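You operate a simulated robot arm through the tools that you are given. There is no shell and no other tool. Be economical: measure what you need, move in short steps, check, and stop when the job is done.

Carry out the task below with a simulated robot arm. There is one attempt and no reset: what you move stays moved.

TASK
Sow the blue pot as the note says and firm the soil.
Fine: Slide the sower over it, one press a seed, slide it back to its end. Firm with the tamper last and put it back.

The check looks at the end state, three seconds after you hand in, the way a careful person would. Anything else that was tipped, shoved, dropped, spilled or broken makes it a failure.

THE ROBOT
A 7-joint arm with a two-finger parallel gripper, fixed in place. Base frame: the origin is at the foot of the arm, x ahead of it, y to its left, z up; the work surface is at about z = 750. Readings come in mm, rad, newtons and seconds.
With the tool pointing down near the work surface it reaches from about 300 to 680 mm from the base axis. Its first joint turns from -1.152 to 1.152 rad. Payload 1.57 kg.
The TCP is the grasp point between the finger pads, 30 mm short of the fingertips. In the tool frame z runs along the fingers and y along their closing line. The gripper opens to 110 mm. The fingers are 24 mm wide and 12 mm thick; the gripper's body (48 by 112 mm) begins 78 mm behind the TCP.
Orientation is that of the tool frame in the base frame, as a unit quaternion [w, x, y, z]. With the fingers straight down and closing along the base's y, the tool's x points along the base's -x, its y along +y and its z along -z.

THE INTERFACE
- The arm moves only by the tool send_rows. Its argument "increments" is a list of rows, each a list of 3 entries, a list of its own where there are three numbers: the turn, a rotation vector about the base's x, y, z in rad, then the shift along the base's x, y, z in mm, then the closure, from 0 (fully open) to 1 (shut). In form: [[[wx, wy, wz], [dx, dy, dz], grip], ...]. A call has 1 to 10 rows; each row shifts and turns the commanded pose from where the row before left it. A row lasts 0.2 s, in which the tool goes at most 50 mm and 0.15 rad; a call with a longer step from one row to the next is refused whole, and so is a gripper value outside its range. Where a pose cannot be reached the arm comes as near as it can. A force on the tool above 90 N (or 10 N above the force at the start of the call, whichever is more), or a blocked arm, ends the call early, and 0.2 s more pass. The fingers move at their own pace (about 108 mm/s each) and stop on an object; they squeeze with about 25 N. The grip force told is the motor's: it shows also when the fingers shut on nothing. Time passes only in rows, and 0.2 s behind the last, so rows that do not move let the fingers close. It gives the time, the measured TCP pose, the force on the tool (base axes), the opening and the grip force at its end, in the units of the frame above (readings bear some noise).
- Cameras (640 x 400 px; columns grow to the right, rows downward): "scene" is fixed at [161.5, -402.6, 1384.6]; the picture's right is [0.75, -0.66, 0.00], its down [-0.48, -0.55, -0.68] and it looks along [0.45, 0.51, -0.73] (base axes); focal length 350 px, centre (320, 200). "wrist" rides on the gripper at [-36, 0, -80] in the tool frame; the picture's right is [0.00, -1.00, 0.00], its down [0.97, 0.00, -0.24] and it looks along [0.24, 0.00, 0.97] (tool axes); focal length 218 px, centre (320, 200). There is no depth. A picture from a camera that has moved, and an enlarged one, comes with that camera's place and axes in the base frame and with its lens.
- camera(camera): a new picture of that camera. It takes no simulated time.
- zoom(camera, box): a new picture of the part [left, top, right, bottom] of that camera's present view, enlarged. It takes no simulated time.
- finish_job(): hands the job in; it is judged then, once.

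Go step by step. Nothing tells you positions but the pictures and the camera data: compare them with the known pose of the tool, close in by small moves and look again before you grip or let go. The budget is 120 turns and 68 pictures, counting those below and the enlarged ones. Unless the task says otherwise, let go and move clear before handing in, and close with one line.

The tools are called after "Request:" by a JSON object that holds its "op" and its "data". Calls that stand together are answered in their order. send_rows: Moves the arm, as the interface text tells. Its arguments: {"type":"object","properties":{"increments":{"type":"array","items":{"type":"array"}}},"required":["increments"]} The other tools are called the same way: camera (camera) takes a picture; zoom (camera, box) takes an enlarged picture of a part of a camera's view; finish_job () hands the job in.

At the start:

```text
clock: 0.0
tool_pos: [449.8, 7.0, 1066.3]
tcp_rot: [-0.001, 0.0, 1.0, -0.001]
wrist_force: [0.1, -0.4, 0.3]
gripper_width: 109.7
grasp_force: 0.1
```

scene: 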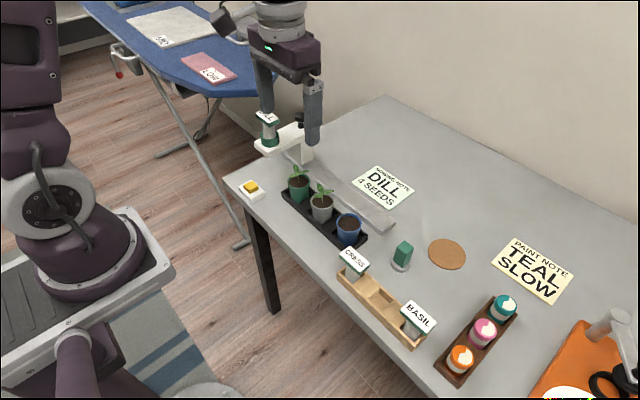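
wrist: 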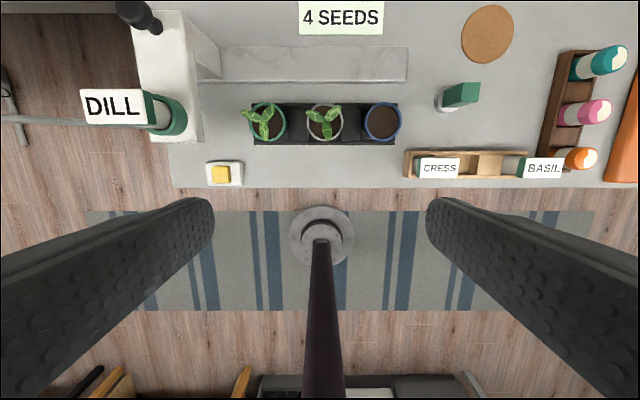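

I see a sower on a rail with a DILL cartridge, three pots (blue on the right), a note reading DILL 4 seeds, a green tamper, and a yellow button. I'll zoom in for detail.

Request:
{"op": "zoom", "data": {"camera": "scene", "box": [220, 80, 420, 205]}}

Request:
{"op": "zoom", "data": {"camera": "scene", "box": [230, 160, 470, 310]}}

Request:
{"op": "zoom", "data": {"camera": "wrist", "box": [80, 0, 420, 212]}}

```text
3.20 times, centred on (320, 142) of scene
camera zoom: at [161.5, -402.6, 1384.6], right [0.75, -0.66, 0.0], down [-0.48, -0.55, -0.68], along [0.45, 0.51, -0.73], focal length 1120 px, centre (320, 384)
```

zoom: 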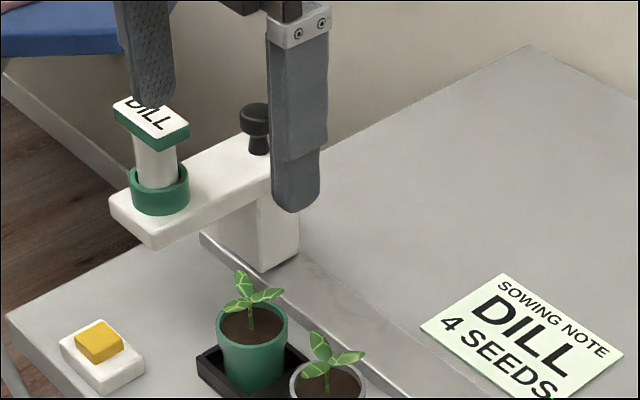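

```text
2.67 times, centred on (350, 235) of scene
camera zoom: at [161.5, -402.6, 1384.6], right [0.75, -0.66, 0.0], down [-0.48, -0.55, -0.68], along [0.45, 0.51, -0.73], focal length 933 px, centre (240, 107)
```

zoom: 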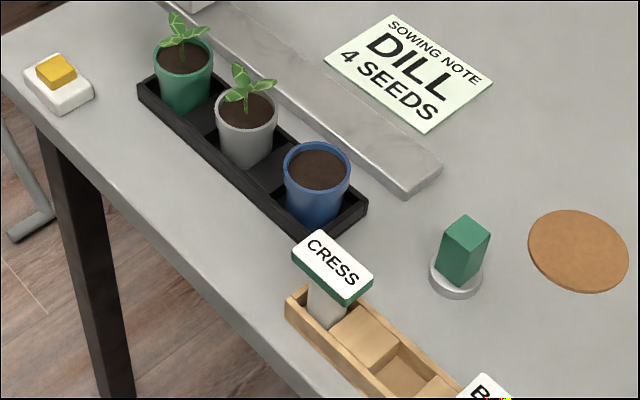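

```text
1.88 times, centred on (250, 106) of wrist
camera zoom: at [485.5, 6.7, 1146.4], right [0.0, -1.0, 0.0], down [-0.97, 0.0, 0.24], along [-0.24, 0.0, -0.97], focal length 411 px, centre (452, 377)
```

zoom: 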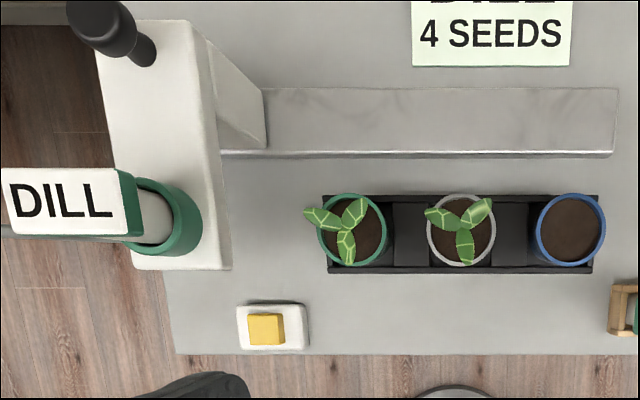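

The knob of the sower is at about (613,192,895), the nozzle at x≈522, y≈196, the blue pot at (522,-87), and the yellow button at (439,175,772). I'll move above the knob and look again.

Request:
{"op": "send_rows", "data": {"increments": [[[0, 0, 0], [32, 36, -10], 0.3], [[0, 0, 0], [32, 36, -10], 0.3], [[0, 0, 0], [32, 36, -10], 0.3], [[0, 0, 0], [32, 36, -10], 0.3], [[0, 0, 0], [35, 41, -26], 0.3], [[0, 0, 0], [0, 0, -20], 0.3], [[0, 0, 0], [0, 0, 0], 0.3]]}}

Request:
{"op": "camera", "data": {"camera": "wrist"}}

Request:
{"op": "zoom", "data": {"camera": "scene", "box": [220, 60, 420, 185]}}

```text
refused: row 5 steps farther than a row can; nothing moved
```

```text
62 pictures are left
camera wrist: at [485.5, 6.7, 1146.4], right [0.0, -1.0, 0.0], down [-0.97, 0.0, 0.24], along [-0.24, 0.0, -0.97], focal length 218 px, centre (320, 200)
```

wrist: 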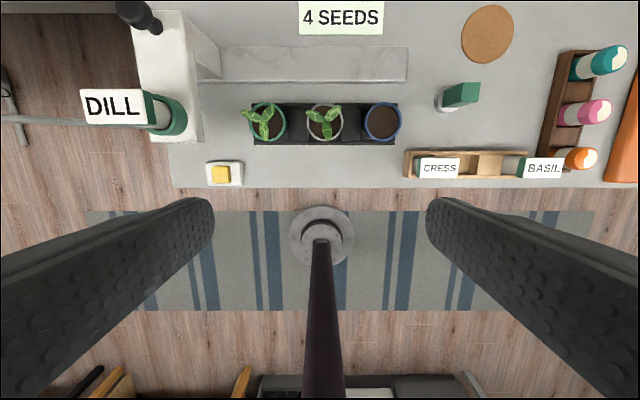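

```text
3.20 times, centred on (320, 122) of scene
camera zoom: at [161.5, -402.6, 1384.6], right [0.75, -0.66, 0.0], down [-0.48, -0.55, -0.68], along [0.45, 0.51, -0.73], focal length 1120 px, centre (320, 448)
```

zoom: 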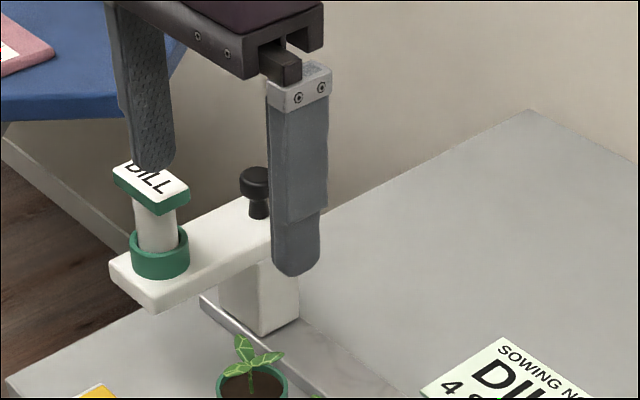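

The step was a bit too long and nothing moved, so I'll send the same move in smaller steps.

Request:
{"op": "send_rows", "data": {"increments": [[[0, 0, 0], [28, 31, -10], 0.3], [[0, 0, 0], [28, 31, -10], 0.3], [[0, 0, 0], [28, 31, -10], 0.3], [[0, 0, 0], [28, 31, -10], 0.3], [[0, 0, 0], [28, 31, -15], 0.3], [[0, 0, 0], [23, 30, -20], 0.3], [[0, 0, 0], [0, 0, 0], 0.3], [[0, 0, 0], [0, 0, 0], 0.3]]}}

Request:
{"op": "camera", "data": {"camera": "wrist"}}

Request:
{"op": "zoom", "data": {"camera": "scene", "box": [220, 60, 420, 185]}}

```text
clock: 1.8
tool_pos: [615.3, 191.9, 989.7]
tcp_rot: [0.0, 0.0, 1.0, 0.0]
wrist_force: [-0.7, -0.2, 0.1]
gripper_width: 76.8
grasp_force: 0.1
```

```text
60 pictures are left
camera wrist: at [650.3, 191.4, 1069.3], right [0.0, -1.0, 0.0], down [-0.97, 0.0, 0.24], along [-0.24, 0.0, -0.97], focal length 218 px, centre (320, 200)
```

wrist: 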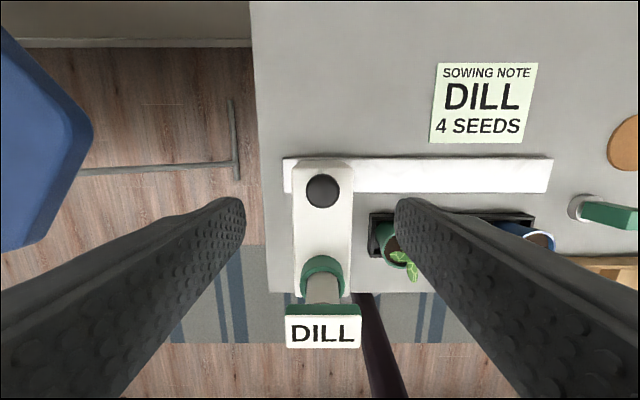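

```text
3.20 times, centred on (320, 122) of scene
camera zoom: at [161.5, -402.6, 1384.6], right [0.75, -0.66, 0.0], down [-0.48, -0.55, -0.68], along [0.45, 0.51, -0.73], focal length 1120 px, centre (320, 448)
```

zoom: 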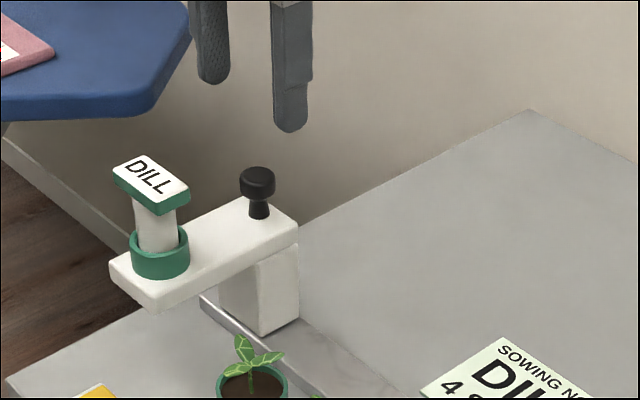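

The knob is centred under the gripper. I'll descend to TCP z≈888 and close on its head.

Request:
{"op": "send_rows", "data": {"increments": [[[0, 0, 0], [0, -1, -35], 0.3], [[0, 0, 0], [0, 0, -35], 0.3], [[0, 0, 0], [0, 0, -20], 0.3], [[0, 0, 0], [0, 0, -11], 0.3], [[0, 0, 0], [0, 0, 0], 0.3]]}}

Request:
{"op": "zoom", "data": {"camera": "scene", "box": [220, 60, 420, 185]}}

```text
clock: 3.0
tool_pos: [613.4, 190.2, 889.0]
tcp_rot: [0.0, -0.001, 1.0, 0.0]
wrist_force: [0.4, -0.9, -0.5]
gripper_width: 76.9
grasp_force: 0.0
```

```text
3.20 times, centred on (320, 122) of scene
camera zoom: at [161.5, -402.6, 1384.6], right [0.75, -0.66, 0.0], down [-0.48, -0.55, -0.68], along [0.45, 0.51, -0.73], focal length 1120 px, centre (320, 448)
```

zoom: 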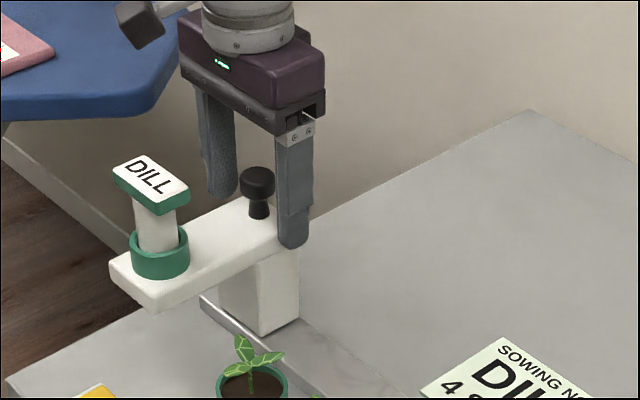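

The fingers straddle the knob without touching it, so I'll close.

Request:
{"op": "send_rows", "data": {"increments": [[[0, 0, 0], [0, 0, 0], 0.6], [[0, 0, 0], [0, 0, 0], 0.8], [[0, 0, 0], [0, 0, 0], 0.85], [[0, 0, 0], [0, 0, 0], 0.85]]}}

Request:
{"op": "camera", "data": {"camera": "wrist"}}

```text
clock: 4.0
tool_pos: [615.0, 190.7, 889.3]
tcp_rot: [0.0, 0.0, 1.0, 0.0]
wrist_force: [-0.8, -11.1, -3.2]
gripper_width: 59.6
grasp_force: 45.1
```

```text
57 pictures are left
camera wrist: at [649.8, 189.6, 968.8], right [0.0, -1.0, 0.0], down [-0.97, 0.0, 0.24], along [-0.24, 0.0, -0.97], focal length 218 px, centre (320, 200)
```

wrist: 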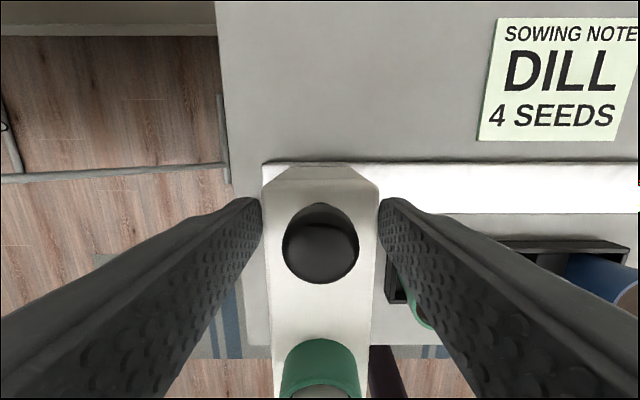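

The fingertips stopped on the sides of the beam (60 mm) and not on the knob. I'll open, rise 9 mm and close on the knob head.

Request:
{"op": "send_rows", "data": {"increments": [[[0, 0, 0], [0, 0, 0], 0.3], [[0, 0, 0], [0, 0, 0], 0.3], [[0, 0, 0], [0, 0, 9], 0.3], [[0, 0, 0], [0, 0, 0], 0.6], [[0, 0, 0], [0, 0, 0], 0.85], [[0, 0, 0], [0, 0, 0], 0.85], [[0, 0, 0], [0, 0, 0], 0.85]]}}

Request:
{"op": "zoom", "data": {"camera": "scene", "box": [220, 60, 420, 185]}}

```text
clock: 5.6
tool_pos: [613.6, 188.5, 898.7]
tcp_rot: [0.0, 0.001, 1.0, 0.0]
wrist_force: [-1.5, -13.6, 4.4]
gripper_width: 27.0
grasp_force: 37.9
```

```text
3.20 times, centred on (320, 122) of scene
camera zoom: at [161.3, -403.0, 1384.5], right [0.75, -0.66, 0.0], down [-0.48, -0.55, -0.68], along [0.45, 0.51, -0.73], focal length 1120 px, centre (320, 448)
```

zoom: 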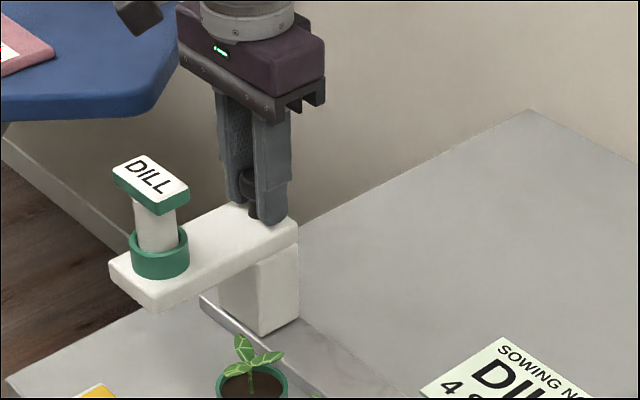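

The knob is gripped at 27 mm. I'll test with a short slide toward -y.

Request:
{"op": "send_rows", "data": {"increments": [[[0, 0, 0], [0, -8, 0], 0.85], [[0, 0, 0], [0, -12, 0], 0.85], [[0, 0, 0], [0, -15, 0], 0.85], [[0, 0, 0], [0, -15, 0], 0.85], [[0, 0, 0], [0, 0, 0], 0.85]]}}

Request:
{"op": "camera", "data": {"camera": "scene"}}

```text
clock: 6.8
tool_pos: [613.3, 141.0, 899.1]
tcp_rot: [-0.001, 0.0, 1.0, 0.001]
wrist_force: [1.0, 1.7, -24.5]
gripper_width: 27.2
grasp_force: 37.8
```

```text
55 pictures are left
```

scene: 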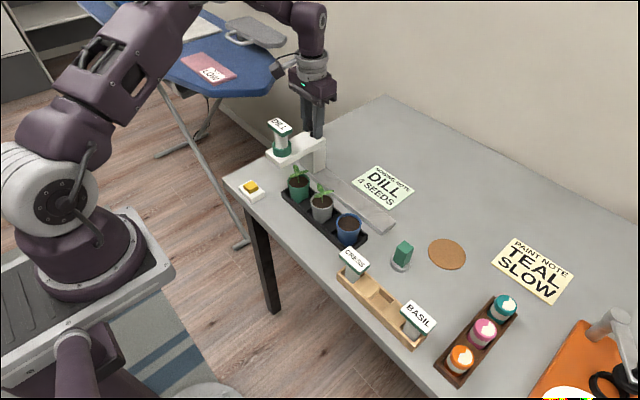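

It slides smoothly. I'll continue towards the blue pot and ease down slightly to relieve the vertical load.

Request:
{"op": "send_rows", "data": {"increments": [[[0, 0, 0], [0, -15, -0.7], 0.85], [[0, 0, 0], [0, -20, 0], 0.85], [[0, 0, 0], [0, -25, 0], 0.85], [[0, 0, 0], [0, -25, 0], 0.85], [[0, 0, 0], [0, -25, 0], 0.85], [[0, 0, 0], [0, -25, 0], 0.85], [[0, 0, 0], [0, -25, 0], 0.85], [[0, 0, 0], [0, -20, 0], 0.85], [[0, 0, 0], [0, -15, 0], 0.85], [[0, 0, 0], [0, 0, 0], 0.85]]}}

Request:
{"op": "camera", "data": {"camera": "scene"}}

Request:
{"op": "camera", "data": {"camera": "wrist"}}

```text
clock: 9.0
tool_pos: [612.7, -54.0, 899.6]
tcp_rot: [0.0, 0.0, 1.0, -0.001]
wrist_force: [9.8, 0.1, -15.1]
gripper_width: 27.2
grasp_force: 37.7
```

```text
54 pictures are left
```

scene: 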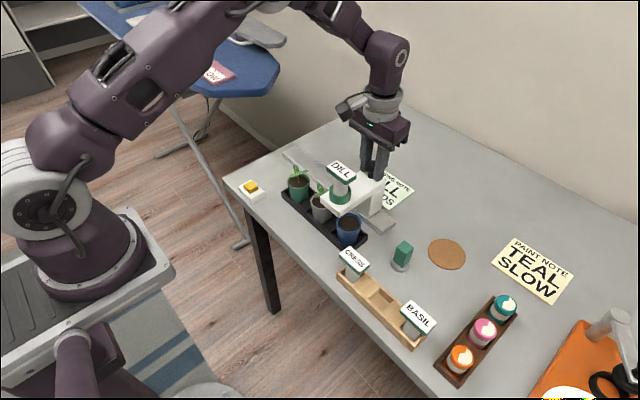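

```text
53 pictures are left
camera wrist: at [648.4, -54.9, 979.3], right [0.0, -1.0, 0.0], down [-0.97, 0.0, 0.24], along [-0.24, 0.0, -0.97], focal length 218 px, centre (320, 200)
```

wrist: 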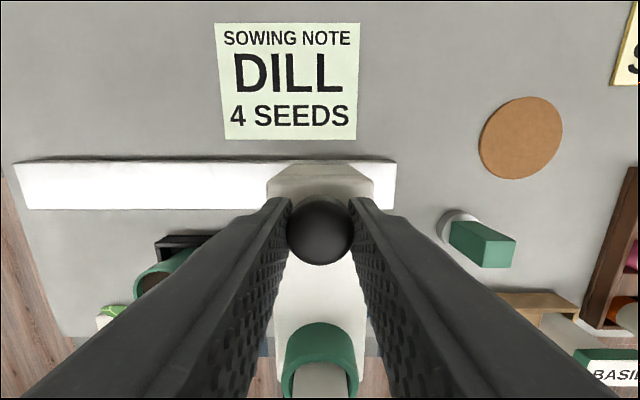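

The sower sits at y≈-54 and the blue pot centre is at y≈-87, so I'll slide the last 33 mm.

Request:
{"op": "send_rows", "data": {"increments": [[[0, 0, 0], [0, -10, -0.5], 0.85], [[0, 0, 0], [0, -13, 0], 0.85], [[0, 0, 0], [0, -9, 0], 0.85], [[0, 0, 0], [0, 0, 0], 0.85], [[0, 0, 0], [0, 0, 0], 0.85]]}}

Request:
{"op": "zoom", "data": {"camera": "scene", "box": [260, 130, 460, 255]}}

```text
clock: 10.2
tool_pos: [613.4, -84.7, 899.1]
tcp_rot: [-0.001, 0.001, 1.0, 0.0]
wrist_force: [-12.6, 7.2, 23.2]
gripper_width: 27.4
grasp_force: 37.6
```

```text
3.20 times, centred on (360, 192) of scene
camera zoom: at [160.7, -402.3, 1384.8], right [0.75, -0.66, 0.0], down [-0.48, -0.55, -0.68], along [0.45, 0.51, -0.73], focal length 1120 px, centre (192, 224)
```

zoom: 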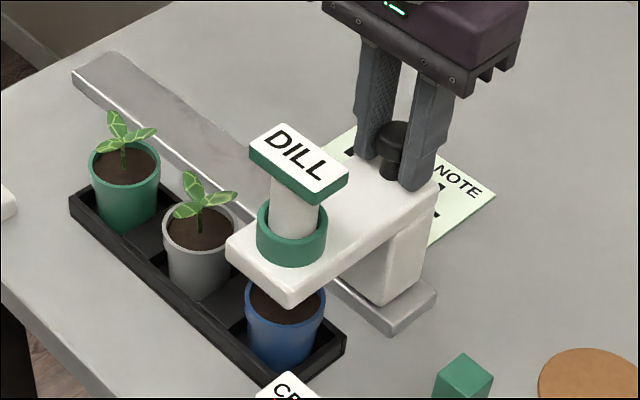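

The nozzle sits over the blue pot. I'll release the knob, rise and look down to check alignment.

Request:
{"op": "send_rows", "data": {"increments": [[[0, 0, 0], [0, 0, 0], 0.5], [[0, 0, 0], [0, 0, 0], 0.4], [[0, 0, 0], [0, 0, 25], 0.4], [[0, 0, 0], [0, 0, 45], 0.4], [[0, 0, 0], [0, 0, 45], 0.4], [[0, 0, 0], [0, 0, 30], 0.4], [[0, 0, 0], [0, 0, 0], 0.4]]}}

Request:
{"op": "camera", "data": {"camera": "wrist"}}

Request:
{"op": "camera", "data": {"camera": "scene"}}

```text
clock: 11.8
tool_pos: [614.2, -86.5, 1044.5]
tcp_rot: [-0.001, -0.001, 1.0, 0.0]
wrist_force: [-0.3, -0.6, -0.4]
gripper_width: 66.1
grasp_force: 0.1
```

```text
51 pictures are left
camera wrist: at [648.4, -87.1, 1124.1], right [0.0, -1.0, 0.0], down [-0.97, 0.0, 0.24], along [-0.24, 0.0, -0.97], focal length 218 px, centre (320, 200)
```

wrist: 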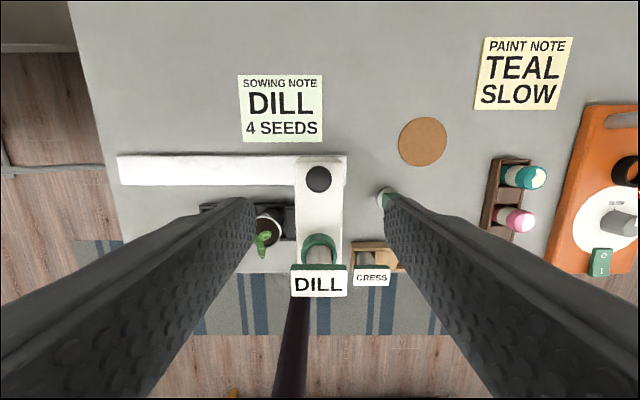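

```text
50 pictures are left
```

scene: 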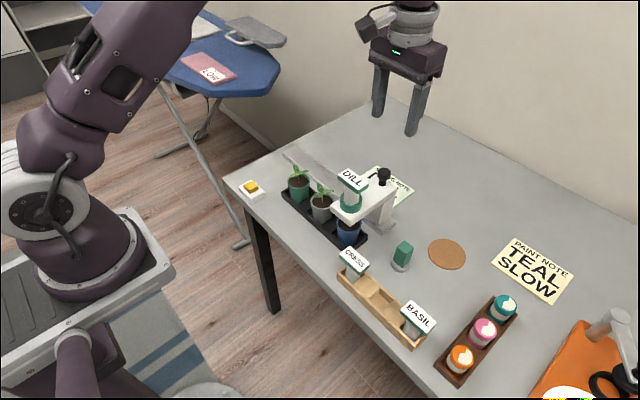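

The sower stays put, well aligned. I'll move to above the yellow button with the gripper closed.

Request:
{"op": "send_rows", "data": {"increments": [[[0, 0, 0], [-22, 33, 0], 1], [[0, 0, 0], [-22, 33, 0], 1], [[0, 0, 0], [-22, 33, 0], 1], [[0, 0, 0], [-22, 33, 0], 1], [[0, 0, 0], [-22, 33, 0], 1], [[0, 0, 0], [-22, 33, 0], 1], [[0, 0, 0], [-22, 33, -20], 1], [[0, 0, 0], [-21, 31, -30], 1], [[0, 0, 0], [0, 0, -45], 1], [[0, 0, 0], [0, 0, -30], 1]]}}

Request:
{"op": "camera", "data": {"camera": "wrist"}}

Request:
{"op": "zoom", "data": {"camera": "scene", "box": [190, 100, 390, 225]}}

```text
clock: 14.0
tool_pos: [439.1, 177.5, 916.8]
tcp_rot: [0.0, 0.0, 1.0, -0.001]
wrist_force: [-0.1, 0.8, -0.6]
gripper_width: 0.0
grasp_force: 21.1
```

```text
49 pictures are left
camera wrist: at [474.3, 176.5, 997.6], right [0.0, -1.0, 0.0], down [-0.97, 0.0, 0.24], along [-0.24, 0.0, -0.97], focal length 218 px, centre (320, 200)
```

wrist: 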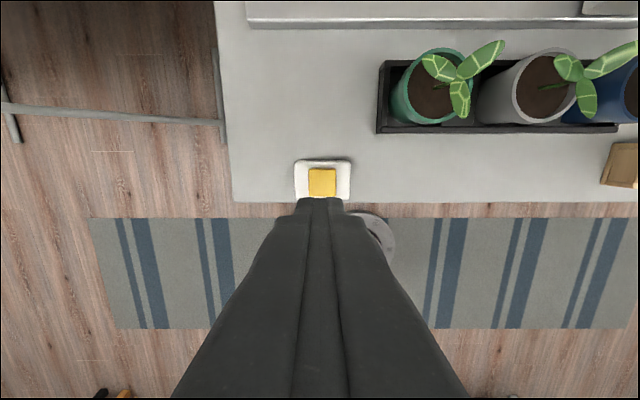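

```text
3.20 times, centred on (290, 162) of scene
camera zoom: at [161.5, -402.6, 1384.6], right [0.75, -0.66, 0.0], down [-0.48, -0.55, -0.68], along [0.45, 0.51, -0.73], focal length 1120 px, centre (416, 320)
```

zoom: 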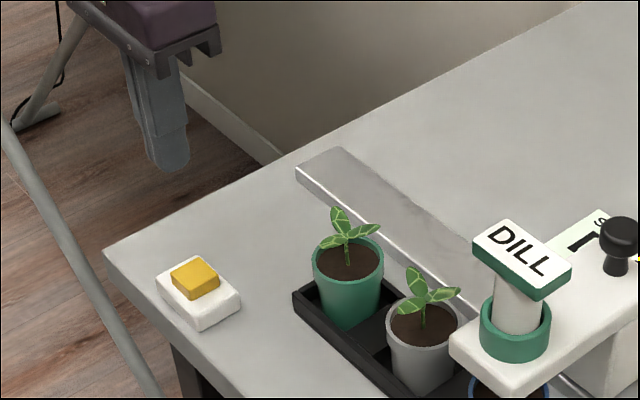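

The button is directly below. I'll descend to just above it, then press in small steps.

Request:
{"op": "send_rows", "data": {"increments": [[[0, 0, 0], [0, -1.5, -40], 1], [[0, 0, 0], [0, 0, -40], 1], [[0, 0, 0], [0, 0, -17], 1], [[0, 0, 0], [0, 0, 0], 1]]}}

Request:
{"op": "zoom", "data": {"camera": "scene", "box": [215, 150, 295, 200]}}

```text
clock: 15.0
tool_pos: [437.9, 175.8, 820.7]
tcp_rot: [0.0, 0.0, 1.0, 0.001]
wrist_force: [0.2, 0.3, 0.0]
gripper_width: 0.0
grasp_force: 21.3
```

```text
8.00 times, centred on (255, 175) of scene
camera zoom: at [161.5, -402.6, 1384.6], right [0.75, -0.66, 0.0], down [-0.48, -0.55, -0.68], along [0.45, 0.51, -0.73], focal length 2800 px, centre (840, 400)
```

zoom: 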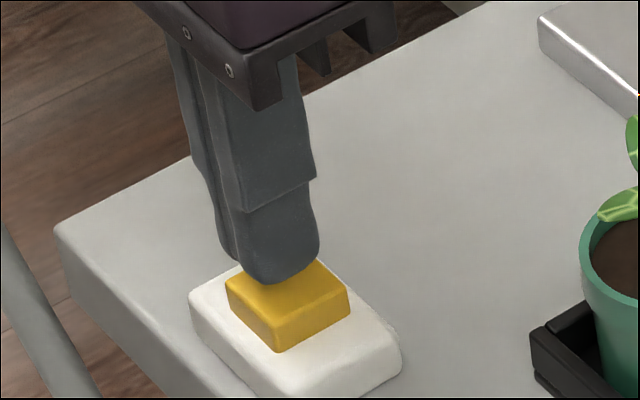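

The tip is just above the button centre. I'll go down 14 mm slowly and read the force.

Request:
{"op": "send_rows", "data": {"increments": [[[0, 0, 0], [0, 0, -4], 1], [[0, 0, 0], [0, 0, -4], 1], [[0, 0, 0], [0, 0, -3], 1], [[0, 0, 0], [0, 0, -2], 1], [[0, 0, 0], [0, 0, 0], 1]]}}

Request:
{"op": "zoom", "data": {"camera": "scene", "box": [215, 150, 295, 200]}}

```text
clock: 16.2
tool_pos: [437.9, 174.8, 807.7]
tcp_rot: [0.0, 0.0, 1.0, 0.0]
wrist_force: [-0.3, -2.8, 3.5]
gripper_width: 0.0
grasp_force: 21.3
```

```text
8.00 times, centred on (255, 175) of scene
camera zoom: at [161.4, -402.6, 1384.6], right [0.75, -0.66, 0.0], down [-0.48, -0.55, -0.68], along [0.45, 0.51, -0.73], focal length 2800 px, centre (840, 400)
```

zoom: 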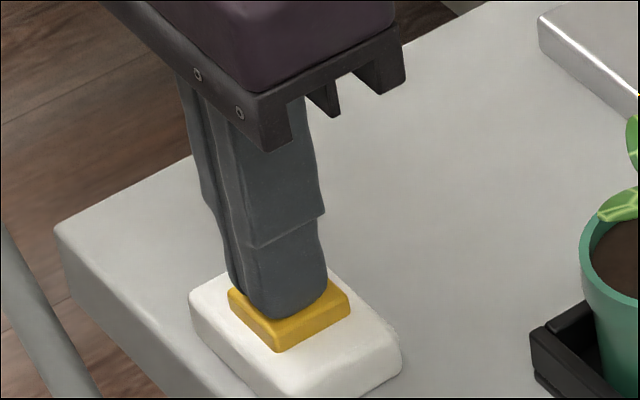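

Contact is made with light force. I'll press on until the button bottoms out.

Request:
{"op": "send_rows", "data": {"increments": [[[0, 0, 0], [0, 0, -1.5], 1], [[0, 0, 0], [0, 0, -1.5], 1], [[0, 0, 0], [0, 0, 0], 1]]}}

Request:
{"op": "zoom", "data": {"camera": "scene", "box": [310, 160, 390, 260]}}

Request:
{"op": "zoom", "data": {"camera": "scene", "box": [215, 150, 295, 200]}}

```text
clock: 17.0
tool_pos: [436.8, 175.3, 806.8]
tcp_rot: [0.0, 0.001, 1.0, 0.0]
wrist_force: [-4.1, -2.1, 12.7]
gripper_width: 0.1
grasp_force: 21.0
```

```text
4.00 times, centred on (350, 210) of scene
camera zoom: at [161.2, -402.7, 1384.6], right [0.75, -0.66, 0.0], down [-0.48, -0.55, -0.68], along [0.45, 0.51, -0.73], focal length 1400 px, centre (200, 160)
```

zoom: 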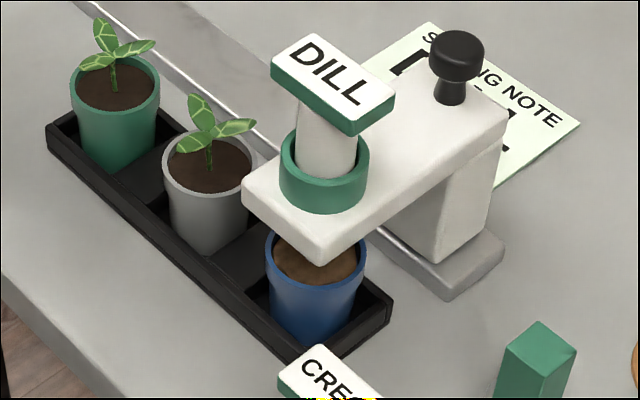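

```text
8.00 times, centred on (255, 175) of scene
camera zoom: at [161.2, -402.7, 1384.6], right [0.75, -0.66, 0.0], down [-0.48, -0.55, -0.68], along [0.45, 0.51, -0.73], focal length 2800 px, centre (840, 400)
```

zoom: 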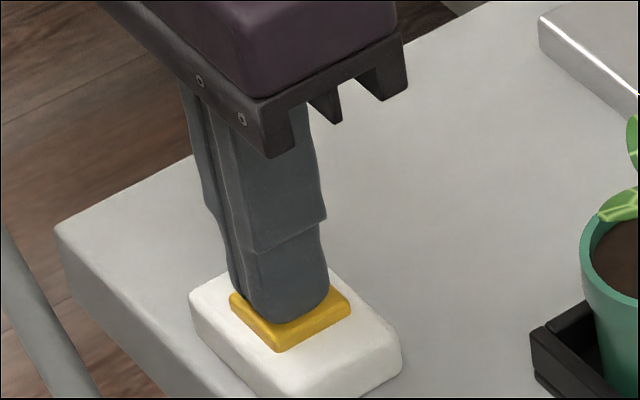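

The soil in the blue pot changed look, so the button drives the sower. I'll release fully and zoom closely at the soil to see what one press does.

Request:
{"op": "send_rows", "data": {"increments": [[[0, 0, 0], [0, 0, 8], 1], [[0, 0, 0], [0, 0, 8], 1], [[0, 0, 0], [0, 0, 0], 1], [[0, 0, 0], [0, 0, 0], 1]]}}

Request:
{"op": "zoom", "data": {"camera": "scene", "box": [330, 205, 370, 255]}}

Request:
{"op": "zoom", "data": {"camera": "scene", "box": [215, 150, 295, 200]}}

```text
clock: 18.0
tool_pos: [437.8, 176.1, 821.6]
tcp_rot: [0.0, 0.0, 1.0, 0.0]
wrist_force: [0.1, -0.5, 0.2]
gripper_width: 0.2
grasp_force: 21.4
```

```text
8.00 times, centred on (350, 230) of scene
camera zoom: at [161.5, -402.6, 1384.6], right [0.75, -0.66, 0.0], down [-0.48, -0.55, -0.68], along [0.45, 0.51, -0.73], focal length 2800 px, centre (80, -40)
```

zoom: 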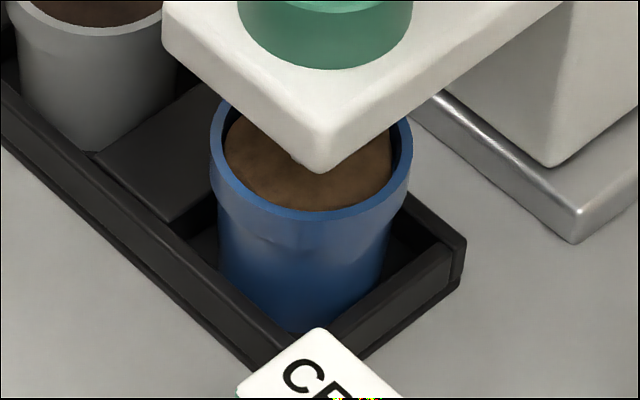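

```text
8.00 times, centred on (255, 175) of scene
camera zoom: at [161.5, -402.6, 1384.6], right [0.75, -0.66, 0.0], down [-0.48, -0.55, -0.68], along [0.45, 0.51, -0.73], focal length 2800 px, centre (840, 400)
```

zoom: 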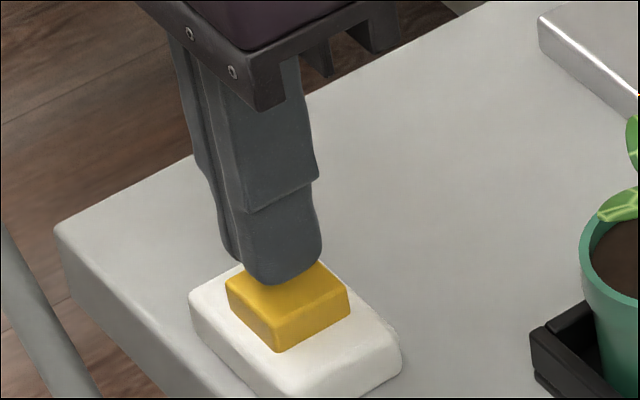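

The button has sprung back and one seed is sown. I'll do press 2 with the same travel and check the force.

Request:
{"op": "send_rows", "data": {"increments": [[[0, 0, 0], [0, 0, -8], 1], [[0, 0, 0], [0, 0, -4], 1], [[0, 0, 0], [0, 0, -4], 1], [[0, 0, 0], [0, 0, 0], 1]]}}

Request:
{"op": "send_rows", "data": {"increments": [[[0, 0, 0], [0, 0, 8], 1], [[0, 0, 0], [0, 0, 8], 1], [[0, 0, 0], [0, 0, 0], 1], [[0, 0, 0], [0, 0, 0], 1]]}}

Request:
{"op": "zoom", "data": {"camera": "scene", "box": [330, 205, 370, 255]}}

```text
clock: 19.0
tool_pos: [438.0, 176.6, 805.2]
tcp_rot: [0.0, 0.0, 1.0, 0.0]
wrist_force: [-4.6, 1.6, 12.7]
gripper_width: 0.0
grasp_force: 21.3
```

```text
clock: 20.0
tool_pos: [438.9, 176.5, 820.4]
tcp_rot: [0.001, 0.0, 1.0, 0.001]
wrist_force: [0.3, -0.3, 0.1]
gripper_width: 0.1
grasp_force: 21.4
```

```text
8.00 times, centred on (350, 230) of scene
camera zoom: at [161.5, -402.6, 1384.6], right [0.75, -0.66, 0.0], down [-0.48, -0.55, -0.68], along [0.45, 0.51, -0.73], focal length 2800 px, centre (80, -40)
```

zoom: 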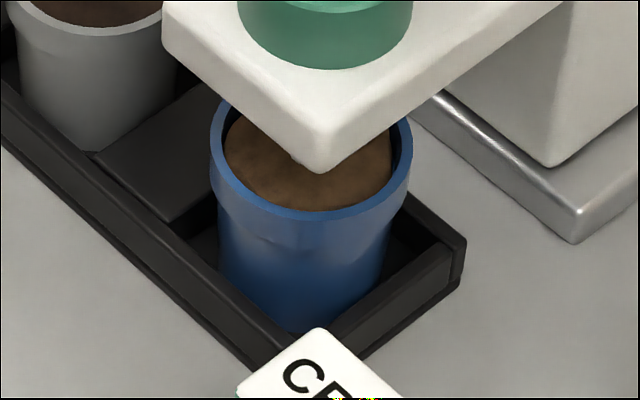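

The second press had the same force and depth as the first. Now presses 3 and 4.

Request:
{"op": "send_rows", "data": {"increments": [[[0, 0, 0], [0, 0, -8], 1], [[0, 0, 0], [0, 0, -4], 1], [[0, 0, 0], [0, 0, -4], 1], [[0, 0, 0], [0, 0, 0], 1]]}}

Request:
{"op": "send_rows", "data": {"increments": [[[0, 0, 0], [0, 0, 8], 1], [[0, 0, 0], [0, 0, 8], 1], [[0, 0, 0], [0, 0, 0], 1], [[0, 0, 0], [0, 0, 0], 1]]}}

Request:
{"op": "send_rows", "data": {"increments": [[[0, 0, 0], [0, 0, -8], 1], [[0, 0, 0], [0, 0, -4], 1], [[0, 0, 0], [0, 0, -4], 1], [[0, 0, 0], [0, 0, 0], 1]]}}

Request:
{"op": "send_rows", "data": {"increments": [[[0, 0, 0], [0, 0, 8], 1], [[0, 0, 0], [0, 0, 8], 1], [[0, 0, 0], [0, 0, 0], 1], [[0, 0, 0], [0, 0, 0], 1]]}}

Request:
{"op": "camera", "data": {"camera": "scene"}}

```text
clock: 21.0
tool_pos: [439.0, 174.7, 804.3]
tcp_rot: [0.0, 0.0, 1.0, 0.001]
wrist_force: [-1.1, -2.5, 11.8]
gripper_width: 0.0
grasp_force: 22.0
```

```text
clock: 22.0
tool_pos: [437.9, 174.6, 821.0]
tcp_rot: [0.0, -0.001, 1.0, 0.0]
wrist_force: [0.4, 0.3, -0.4]
gripper_width: 0.0
grasp_force: 21.4
```

```text
clock: 23.0
tool_pos: [438.0, 174.6, 806.0]
tcp_rot: [0.001, 0.001, 1.0, -0.001]
wrist_force: [-1.5, -0.1, 9.6]
gripper_width: 0.0
grasp_force: 21.4
```

```text
clock: 24.0
tool_pos: [438.4, 173.7, 821.6]
tcp_rot: [0.0, 0.001, 1.0, 0.0]
wrist_force: [1.1, 0.4, 0.8]
gripper_width: 0.0
grasp_force: 21.0
```

```text
40 pictures are left
```

scene: 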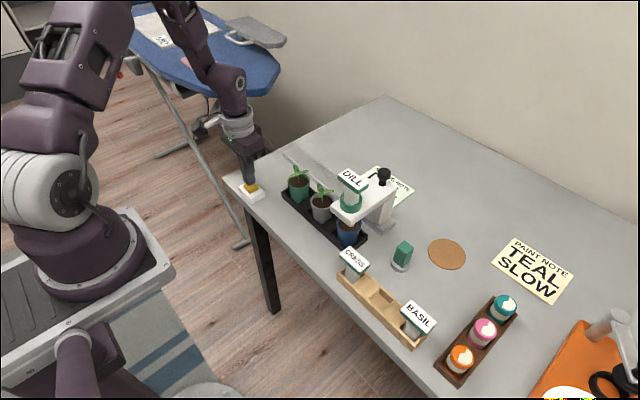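

Four full presses are done. Now I'll rise and go back above the knob.

Request:
{"op": "send_rows", "data": {"increments": [[[0, 0, 0], [0, 0, 45], 1], [[0, 0, 0], [0, 0, 45], 1], [[0, 0, 0], [0, 0, 45], 1], [[0, 0, 0], [0, 0, 45], 0.9], [[0, 0, 0], [0, 0, 42], 0.8]]}}

Request:
{"op": "send_rows", "data": {"increments": [[[0, 0, 0], [22, -33, 0], 0.6], [[0, 0, 0], [22, -33, 0], 0.4], [[0, 0, 0], [22, -33, 0], 0.4], [[0, 0, 0], [22, -33, 0], 0.4], [[0, 0, 0], [22, -33, 0], 0.4], [[0, 0, 0], [22, -33, 0], 0.4], [[0, 0, 0], [22, -33, 0], 0.4], [[0, 0, 0], [21, -30, 0], 0.4], [[0, 0, 0], [0, 0, 0], 0.4]]}}

Request:
{"op": "camera", "data": {"camera": "wrist"}}

```text
clock: 25.2
tool_pos: [437.8, 174.6, 1043.7]
tcp_rot: [0.0, 0.0, 1.0, -0.001]
wrist_force: [0.0, -0.5, -0.2]
gripper_width: 21.8
grasp_force: 0.1
```

```text
clock: 27.2
tool_pos: [612.8, -89.4, 1043.1]
tcp_rot: [0.0, 0.0, 1.0, 0.0]
wrist_force: [0.3, -0.4, 0.1]
gripper_width: 66.1
grasp_force: 0.0
```

```text
39 pictures are left
camera wrist: at [647.7, -88.1, 1123.2], right [0.0, -1.0, 0.0], down [-0.97, 0.0, 0.24], along [-0.24, 0.0, -0.97], focal length 218 px, centre (320, 200)
```

wrist: 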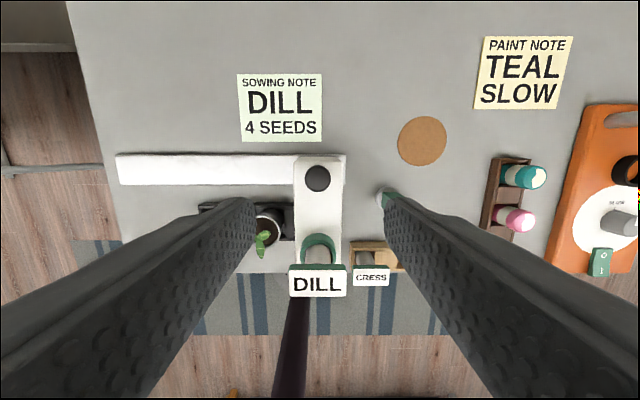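

The knob is still under the gripper. I'll descend to z≈899 and grip it.

Request:
{"op": "send_rows", "data": {"increments": [[[0, 0, 0], [0, 2, -45], 0.4], [[0, 0, 0], [0, 0, -45], 0.4], [[0, 0, 0], [0, 0, -35], 0.4], [[0, 0, 0], [0, 0, -19.5], 0.4], [[0, 0, 0], [0, 0, 0], 0.4], [[0, 0, 0], [0, 0, 0], 0.65], [[0, 0, 0], [0, 0, 0], 0.85], [[0, 0, 0], [0, 0, 0], 0.85], [[0, 0, 0], [0, 0, 0], 0.85]]}}

```text
clock: 29.2
tool_pos: [613.8, -83.0, 899.6]
tcp_rot: [0.0, 0.002, 1.0, 0.0]
wrist_force: [-0.7, -4.3, -8.5]
gripper_width: 27.3
grasp_force: 38.0
```

The knob is gripped. I'll slide back toward the home end.

Request:
{"op": "send_rows", "data": {"increments": [[[0, 0, 0], [0, 10, 0], 0.85], [[0, 0, 0], [0, 18, 0], 0.85], [[0, 0, 0], [0, 25, 0], 0.85], [[0, 0, 0], [0, 25, 0], 0.85], [[0, 0, 0], [0, 25, 0], 0.85], [[0, 0, 0], [0, 25, 0], 0.85], [[0, 0, 0], [0, 25, 0], 0.85], [[0, 0, 0], [0, 25, 0], 0.85], [[0, 0, 0], [0, 18, 0], 0.85], [[0, 0, 0], [0, 10, 0], 0.85]]}}

Request:
{"op": "send_rows", "data": {"increments": [[[0, 0, 0], [0, 15, 0], 0.85], [[0, 0, 0], [0, 20, 0], 0.85], [[0, 0, 0], [0, 15, 0], 0.85], [[0, 0, 0], [0, 6, 0], 0.85], [[0, 0, 0], [0, 0, 0], 0.85]]}}

Request:
{"op": "zoom", "data": {"camera": "scene", "box": [220, 60, 420, 185]}}

```text
clock: 31.4
tool_pos: [613.8, 122.1, 900.2]
tcp_rot: [0.002, 0.0, 1.0, 0.0]
wrist_force: [-2.7, -1.7, 11.6]
gripper_width: 27.2
grasp_force: 37.8
```

```text
clock: 32.6
tool_pos: [613.2, 176.0, 898.1]
tcp_rot: [0.001, 0.001, 1.0, 0.0]
wrist_force: [3.2, -0.6, 15.3]
gripper_width: 27.2
grasp_force: 37.6
```

```text
3.20 times, centred on (320, 122) of scene
camera zoom: at [161.2, -402.7, 1384.6], right [0.75, -0.66, 0.0], down [-0.48, -0.55, -0.68], along [0.45, 0.51, -0.73], focal length 1120 px, centre (320, 448)
```

zoom: 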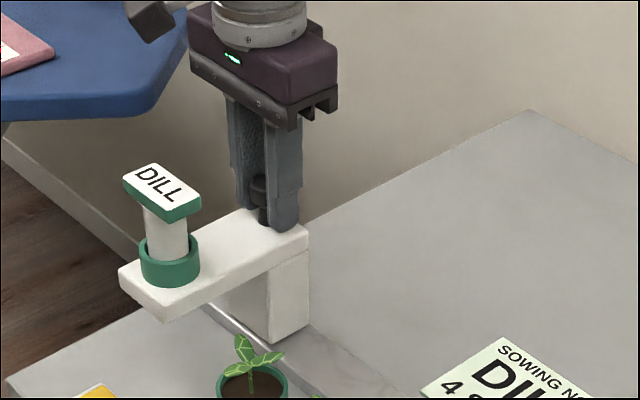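

About 12 mm remain to the original position. I'll ease in until it reaches the end.

Request:
{"op": "send_rows", "data": {"increments": [[[0, 0, 0], [0, 6, 0], 0.85], [[0, 0, 0], [0, 4, 0], 0.85], [[0, 0, 0], [0, 2, 0], 0.85], [[0, 0, 0], [0, 2, 0], 0.85], [[0, 0, 0], [0, 0, 0], 0.85]]}}

Request:
{"op": "zoom", "data": {"camera": "scene", "box": [220, 60, 420, 185]}}

```text
clock: 33.8
tool_pos: [615.2, 189.9, 899.1]
tcp_rot: [0.0, 0.0, 1.0, -0.001]
wrist_force: [4.9, -9.7, 9.3]
gripper_width: 27.2
grasp_force: 38.1
```

```text
3.20 times, centred on (320, 122) of scene
camera zoom: at [161.4, -402.9, 1384.6], right [0.75, -0.66, 0.0], down [-0.48, -0.55, -0.68], along [0.45, 0.51, -0.73], focal length 1120 px, centre (320, 448)
```

zoom: 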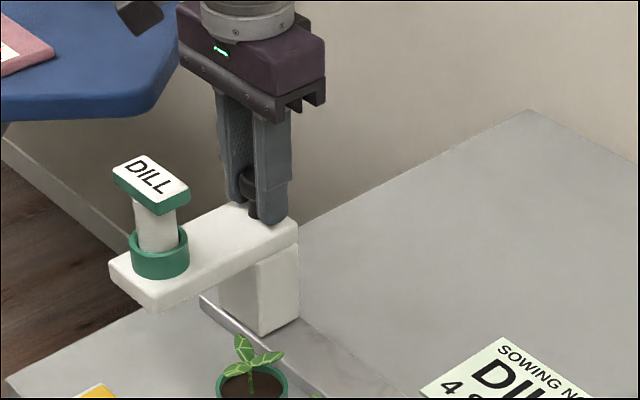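

The sower is back exactly where it started. I'll release, rise and head toward the tamper near (560,-203).

Request:
{"op": "send_rows", "data": {"increments": [[[0, 0, 0], [0, 0, 0], 0.5], [[0, 0, 0], [0, 0, 0], 0.4], [[0, 0, 0], [0, 0, 25], 0.4], [[0, 0, 0], [0, 0, 45], 0.4], [[0, 0, 0], [0, 0, 45], 0.4], [[0, 0, 0], [0, 0, 20], 0.4], [[0, 0, 0], [-6, -45, 0], 0.4], [[0, 0, 0], [-6, -45, 0], 0.4], [[0, 0, 0], [-6, -45, 0], 0.4]]}}

Request:
{"op": "send_rows", "data": {"increments": [[[0, 0, 0], [-6, -45, 0], 0.4], [[0, 0, 0], [-6, -45, 0], 0.4], [[0, 0, 0], [-6, -45, 0], 0.4], [[0, 0, 0], [-6, -45, 0], 0.4], [[0, 0, 0], [-6, -45, 0], 0.4], [[0, 0, 0], [-4, -33, -20], 0.4], [[0, 0, 0], [0, 0, -40], 0.4], [[0, 0, 0], [0, 0, -30], 0.4], [[0, 0, 0], [0, 0, 0], 0.4]]}}

Request:
{"op": "camera", "data": {"camera": "wrist"}}

Request:
{"op": "camera", "data": {"camera": "scene"}}

```text
clock: 35.8
tool_pos: [594.9, 53.4, 1033.5]
tcp_rot: [0.0, 0.002, 1.0, 0.0]
wrist_force: [0.3, -0.3, 0.3]
gripper_width: 66.0
grasp_force: 0.1
```

```text
clock: 37.8
tool_pos: [560.4, -201.1, 942.9]
tcp_rot: [0.001, 0.0, 1.0, 0.001]
wrist_force: [-0.1, -0.5, -1.1]
gripper_width: 66.1
grasp_force: 0.0
```

```text
36 pictures are left
camera wrist: at [595.6, -201.4, 1022.8], right [0.0, -1.0, 0.0], down [-0.97, 0.0, 0.24], along [-0.24, 0.0, -0.97], focal length 218 px, centre (320, 200)
```

wrist: 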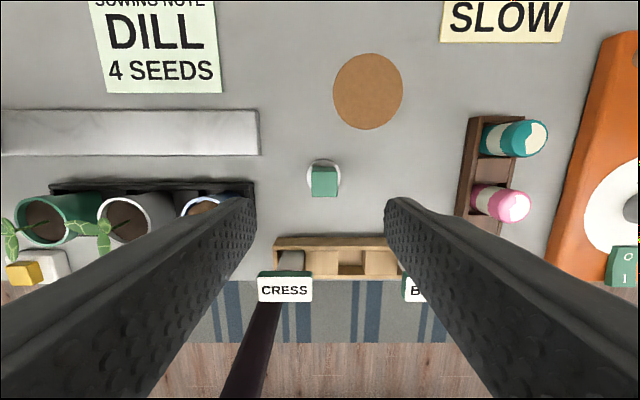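

```text
35 pictures are left
```

scene: 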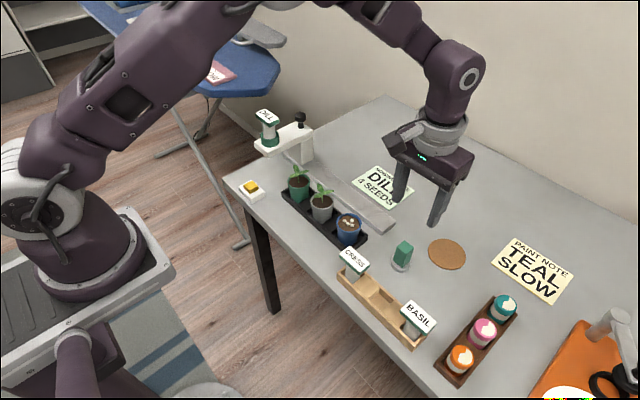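

Seeds are now visible in the blue pot, so I'll zoom there to count them and check the plants and tamper.

Request:
{"op": "zoom", "data": {"camera": "scene", "box": [330, 205, 370, 230]}}

Request:
{"op": "zoom", "data": {"camera": "scene", "box": [270, 160, 430, 280]}}

Request:
{"op": "zoom", "data": {"camera": "wrist", "box": [270, 140, 370, 215]}}

```text
16.00 times, centred on (350, 218) of scene
camera zoom: at [161.5, -402.6, 1384.6], right [0.75, -0.66, 0.0], down [-0.48, -0.55, -0.68], along [0.45, 0.51, -0.73], focal length 5601 px, centre (-160, -80)
```

zoom: 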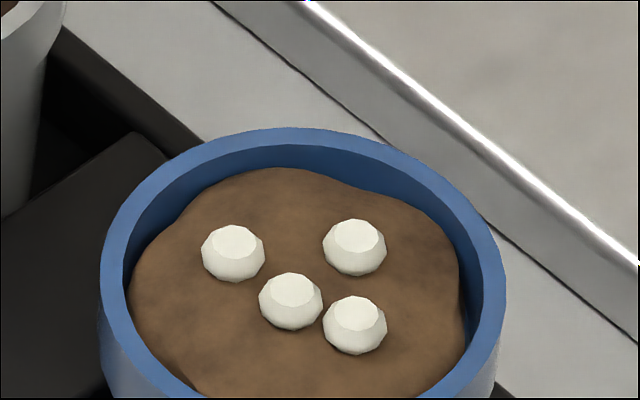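

```text
3.33 times, centred on (350, 220) of scene
camera zoom: at [161.5, -402.6, 1384.6], right [0.75, -0.66, 0.0], down [-0.48, -0.55, -0.68], along [0.45, 0.51, -0.73], focal length 1167 px, centre (220, 133)
```

zoom: 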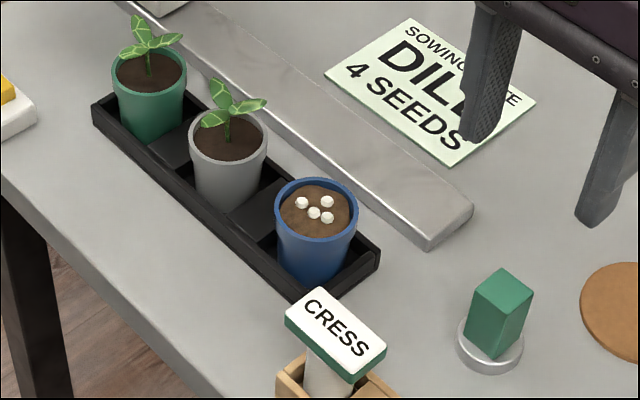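

```text
5.33 times, centred on (320, 178) of wrist
camera zoom: at [595.6, -201.4, 1022.8], right [0.0, -1.0, 0.0], down [-0.97, 0.0, 0.24], along [-0.24, 0.0, -0.97], focal length 1164 px, centre (320, 320)
```

zoom: 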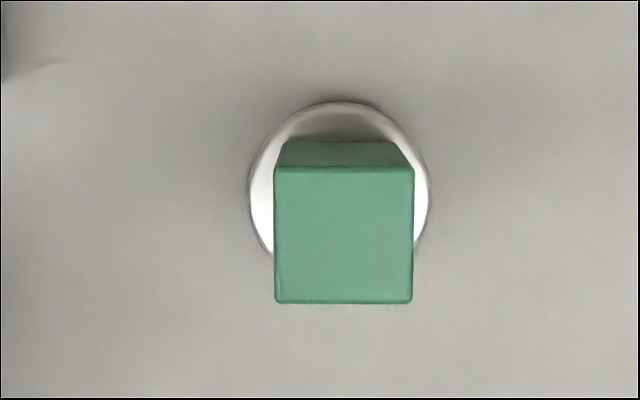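

Exactly four seeds are in the blue pot, and the plants are fine. The tamper stands at about (561,-205.7) with a 24 mm square handle on a 41 mm disc. I'll descend onto it at TCP z≈805.

Request:
{"op": "send_rows", "data": {"increments": [[[0, 0, 0], [0.5, -4.5, -40], 0.4], [[0, 0, 0], [0, 0, -40], 0.4], [[0, 0, 0], [0, 0, -35], 0.4], [[0, 0, 0], [0, 0, -22], 0.4], [[0, 0, 0], [0, 0, 0], 0.4]]}}

Request:
{"op": "zoom", "data": {"camera": "scene", "box": [350, 200, 450, 280]}}

Request:
{"op": "camera", "data": {"camera": "wrist"}}

```text
clock: 39.0
tool_pos: [561.2, -206.8, 806.4]
tcp_rot: [-0.001, 0.0, 1.0, 0.001]
wrist_force: [-1.2, 0.4, -0.5]
gripper_width: 66.0
grasp_force: 0.0
```

```text
5.00 times, centred on (400, 240) of scene
camera zoom: at [161.5, -402.6, 1384.6], right [0.75, -0.66, 0.0], down [-0.48, -0.55, -0.68], along [0.45, 0.51, -0.73], focal length 1750 px, centre (-80, 0)
```

zoom: 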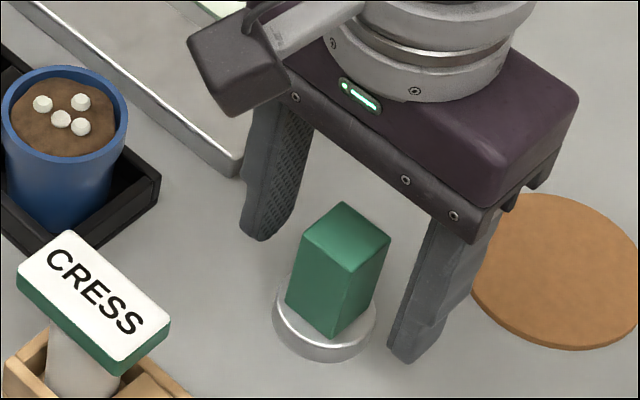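

```text
30 pictures are left
camera wrist: at [596.4, -206.4, 885.7], right [0.0, -1.0, 0.0], down [-0.97, 0.0, 0.24], along [-0.24, 0.0, -0.97], focal length 218 px, centre (320, 200)
```

wrist: 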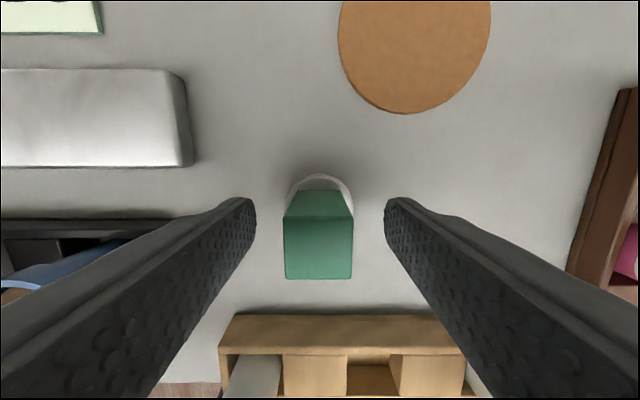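

The handle is centred between the fingers. I'll close on it.

Request:
{"op": "send_rows", "data": {"increments": [[[0, 0, 0], [0, 0, 0], 0.6], [[0, 0, 0], [0, 0, 0], 0.75], [[0, 0, 0], [0, 0, 0], 0.85], [[0, 0, 0], [0, 0, 0], 0.9], [[0, 0, 0], [0, 0, 0], 0.9]]}}

```text
clock: 40.2
tool_pos: [560.4, -204.9, 806.2]
tcp_rot: [0.001, 0.0, 1.0, 0.0]
wrist_force: [0.4, 0.5, 0.6]
gripper_width: 25.5
grasp_force: 25.1
```

The tamper is gripped at 25.5 mm. I'll lift straight up and carry it over to above the blue pot.

Request:
{"op": "send_rows", "data": {"increments": [[[0, 0, 0], [0, 0, 20], 0.9], [[0, 0, 0], [0, 0, 35], 0.9], [[0, 0, 0], [0, 0, 40], 0.9], [[0, 0, 0], [-10, 30, 0], 0.9], [[0, 0, 0], [-10, 30, 0], 0.9], [[0, 0, 0], [-10, 30, 0], 0.9], [[0, 0, 0], [-9.5, 29, 0], 0.9], [[0, 0, 0], [0, 0, 0], 0.9], [[0, 0, 0], [0, 0, 0], 0.9]]}}

Request:
{"op": "zoom", "data": {"camera": "scene", "box": [300, 150, 400, 250]}}

Request:
{"op": "camera", "data": {"camera": "wrist"}}

```text
clock: 42.2
tool_pos: [522.0, -87.7, 901.8]
tcp_rot: [0.0, 0.001, 1.0, 0.001]
wrist_force: [0.3, 0.1, -1.5]
gripper_width: 25.9
grasp_force: 25.1
```

```text
4.00 times, centred on (350, 200) of scene
camera zoom: at [161.5, -402.6, 1384.6], right [0.75, -0.66, 0.0], down [-0.48, -0.55, -0.68], along [0.45, 0.51, -0.73], focal length 1400 px, centre (200, 200)
```

zoom: 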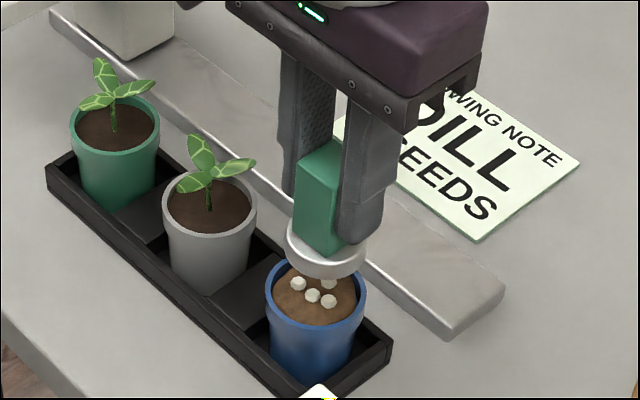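

```text
28 pictures are left
camera wrist: at [557.6, -88.3, 982.0], right [0.0, -1.0, 0.0], down [-0.97, 0.0, 0.24], along [-0.24, 0.0, -0.97], focal length 218 px, centre (320, 200)
```

wrist: 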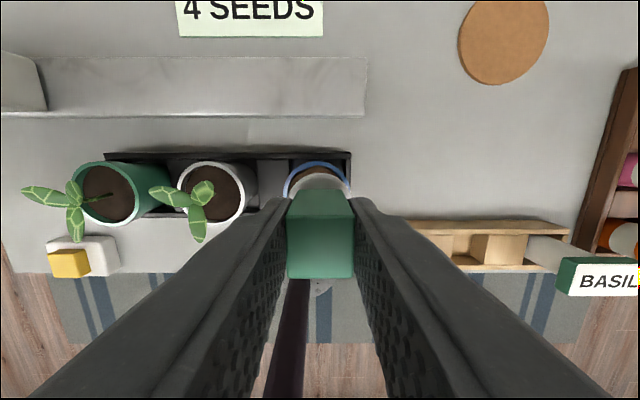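

The tamper hangs about 45 mm above the rim and nearly centred. I'll zoom to refine the alignment, since the disc only just fits inside the pot.

Request:
{"op": "zoom", "data": {"camera": "scene", "box": [325, 200, 373, 230]}}

Request:
{"op": "zoom", "data": {"camera": "wrist", "box": [270, 150, 370, 212]}}

```text
13.33 times, centred on (349, 215) of scene
camera zoom: at [161.5, -402.6, 1384.6], right [0.75, -0.66, 0.0], down [-0.48, -0.55, -0.68], along [0.45, 0.51, -0.73], focal length 4667 px, centre (-67, 0)
```

zoom: 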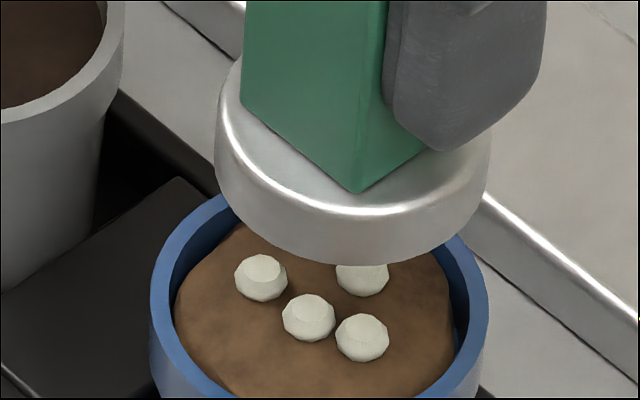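

```text
6.40 times, centred on (320, 181) of wrist
camera zoom: at [557.6, -88.3, 982.0], right [0.0, -1.0, 0.0], down [-0.97, 0.0, 0.24], along [-0.24, 0.0, -0.97], focal length 1397 px, centre (320, 322)
```

zoom: 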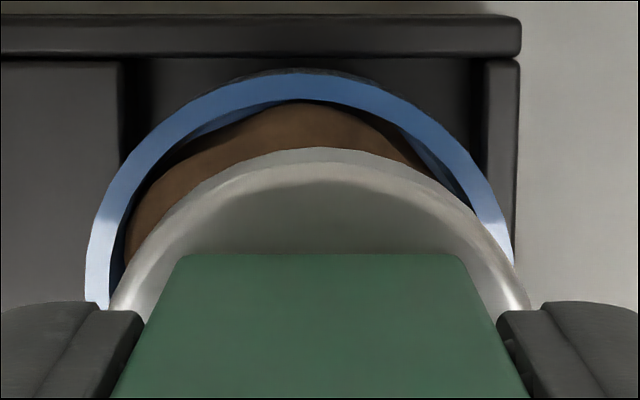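

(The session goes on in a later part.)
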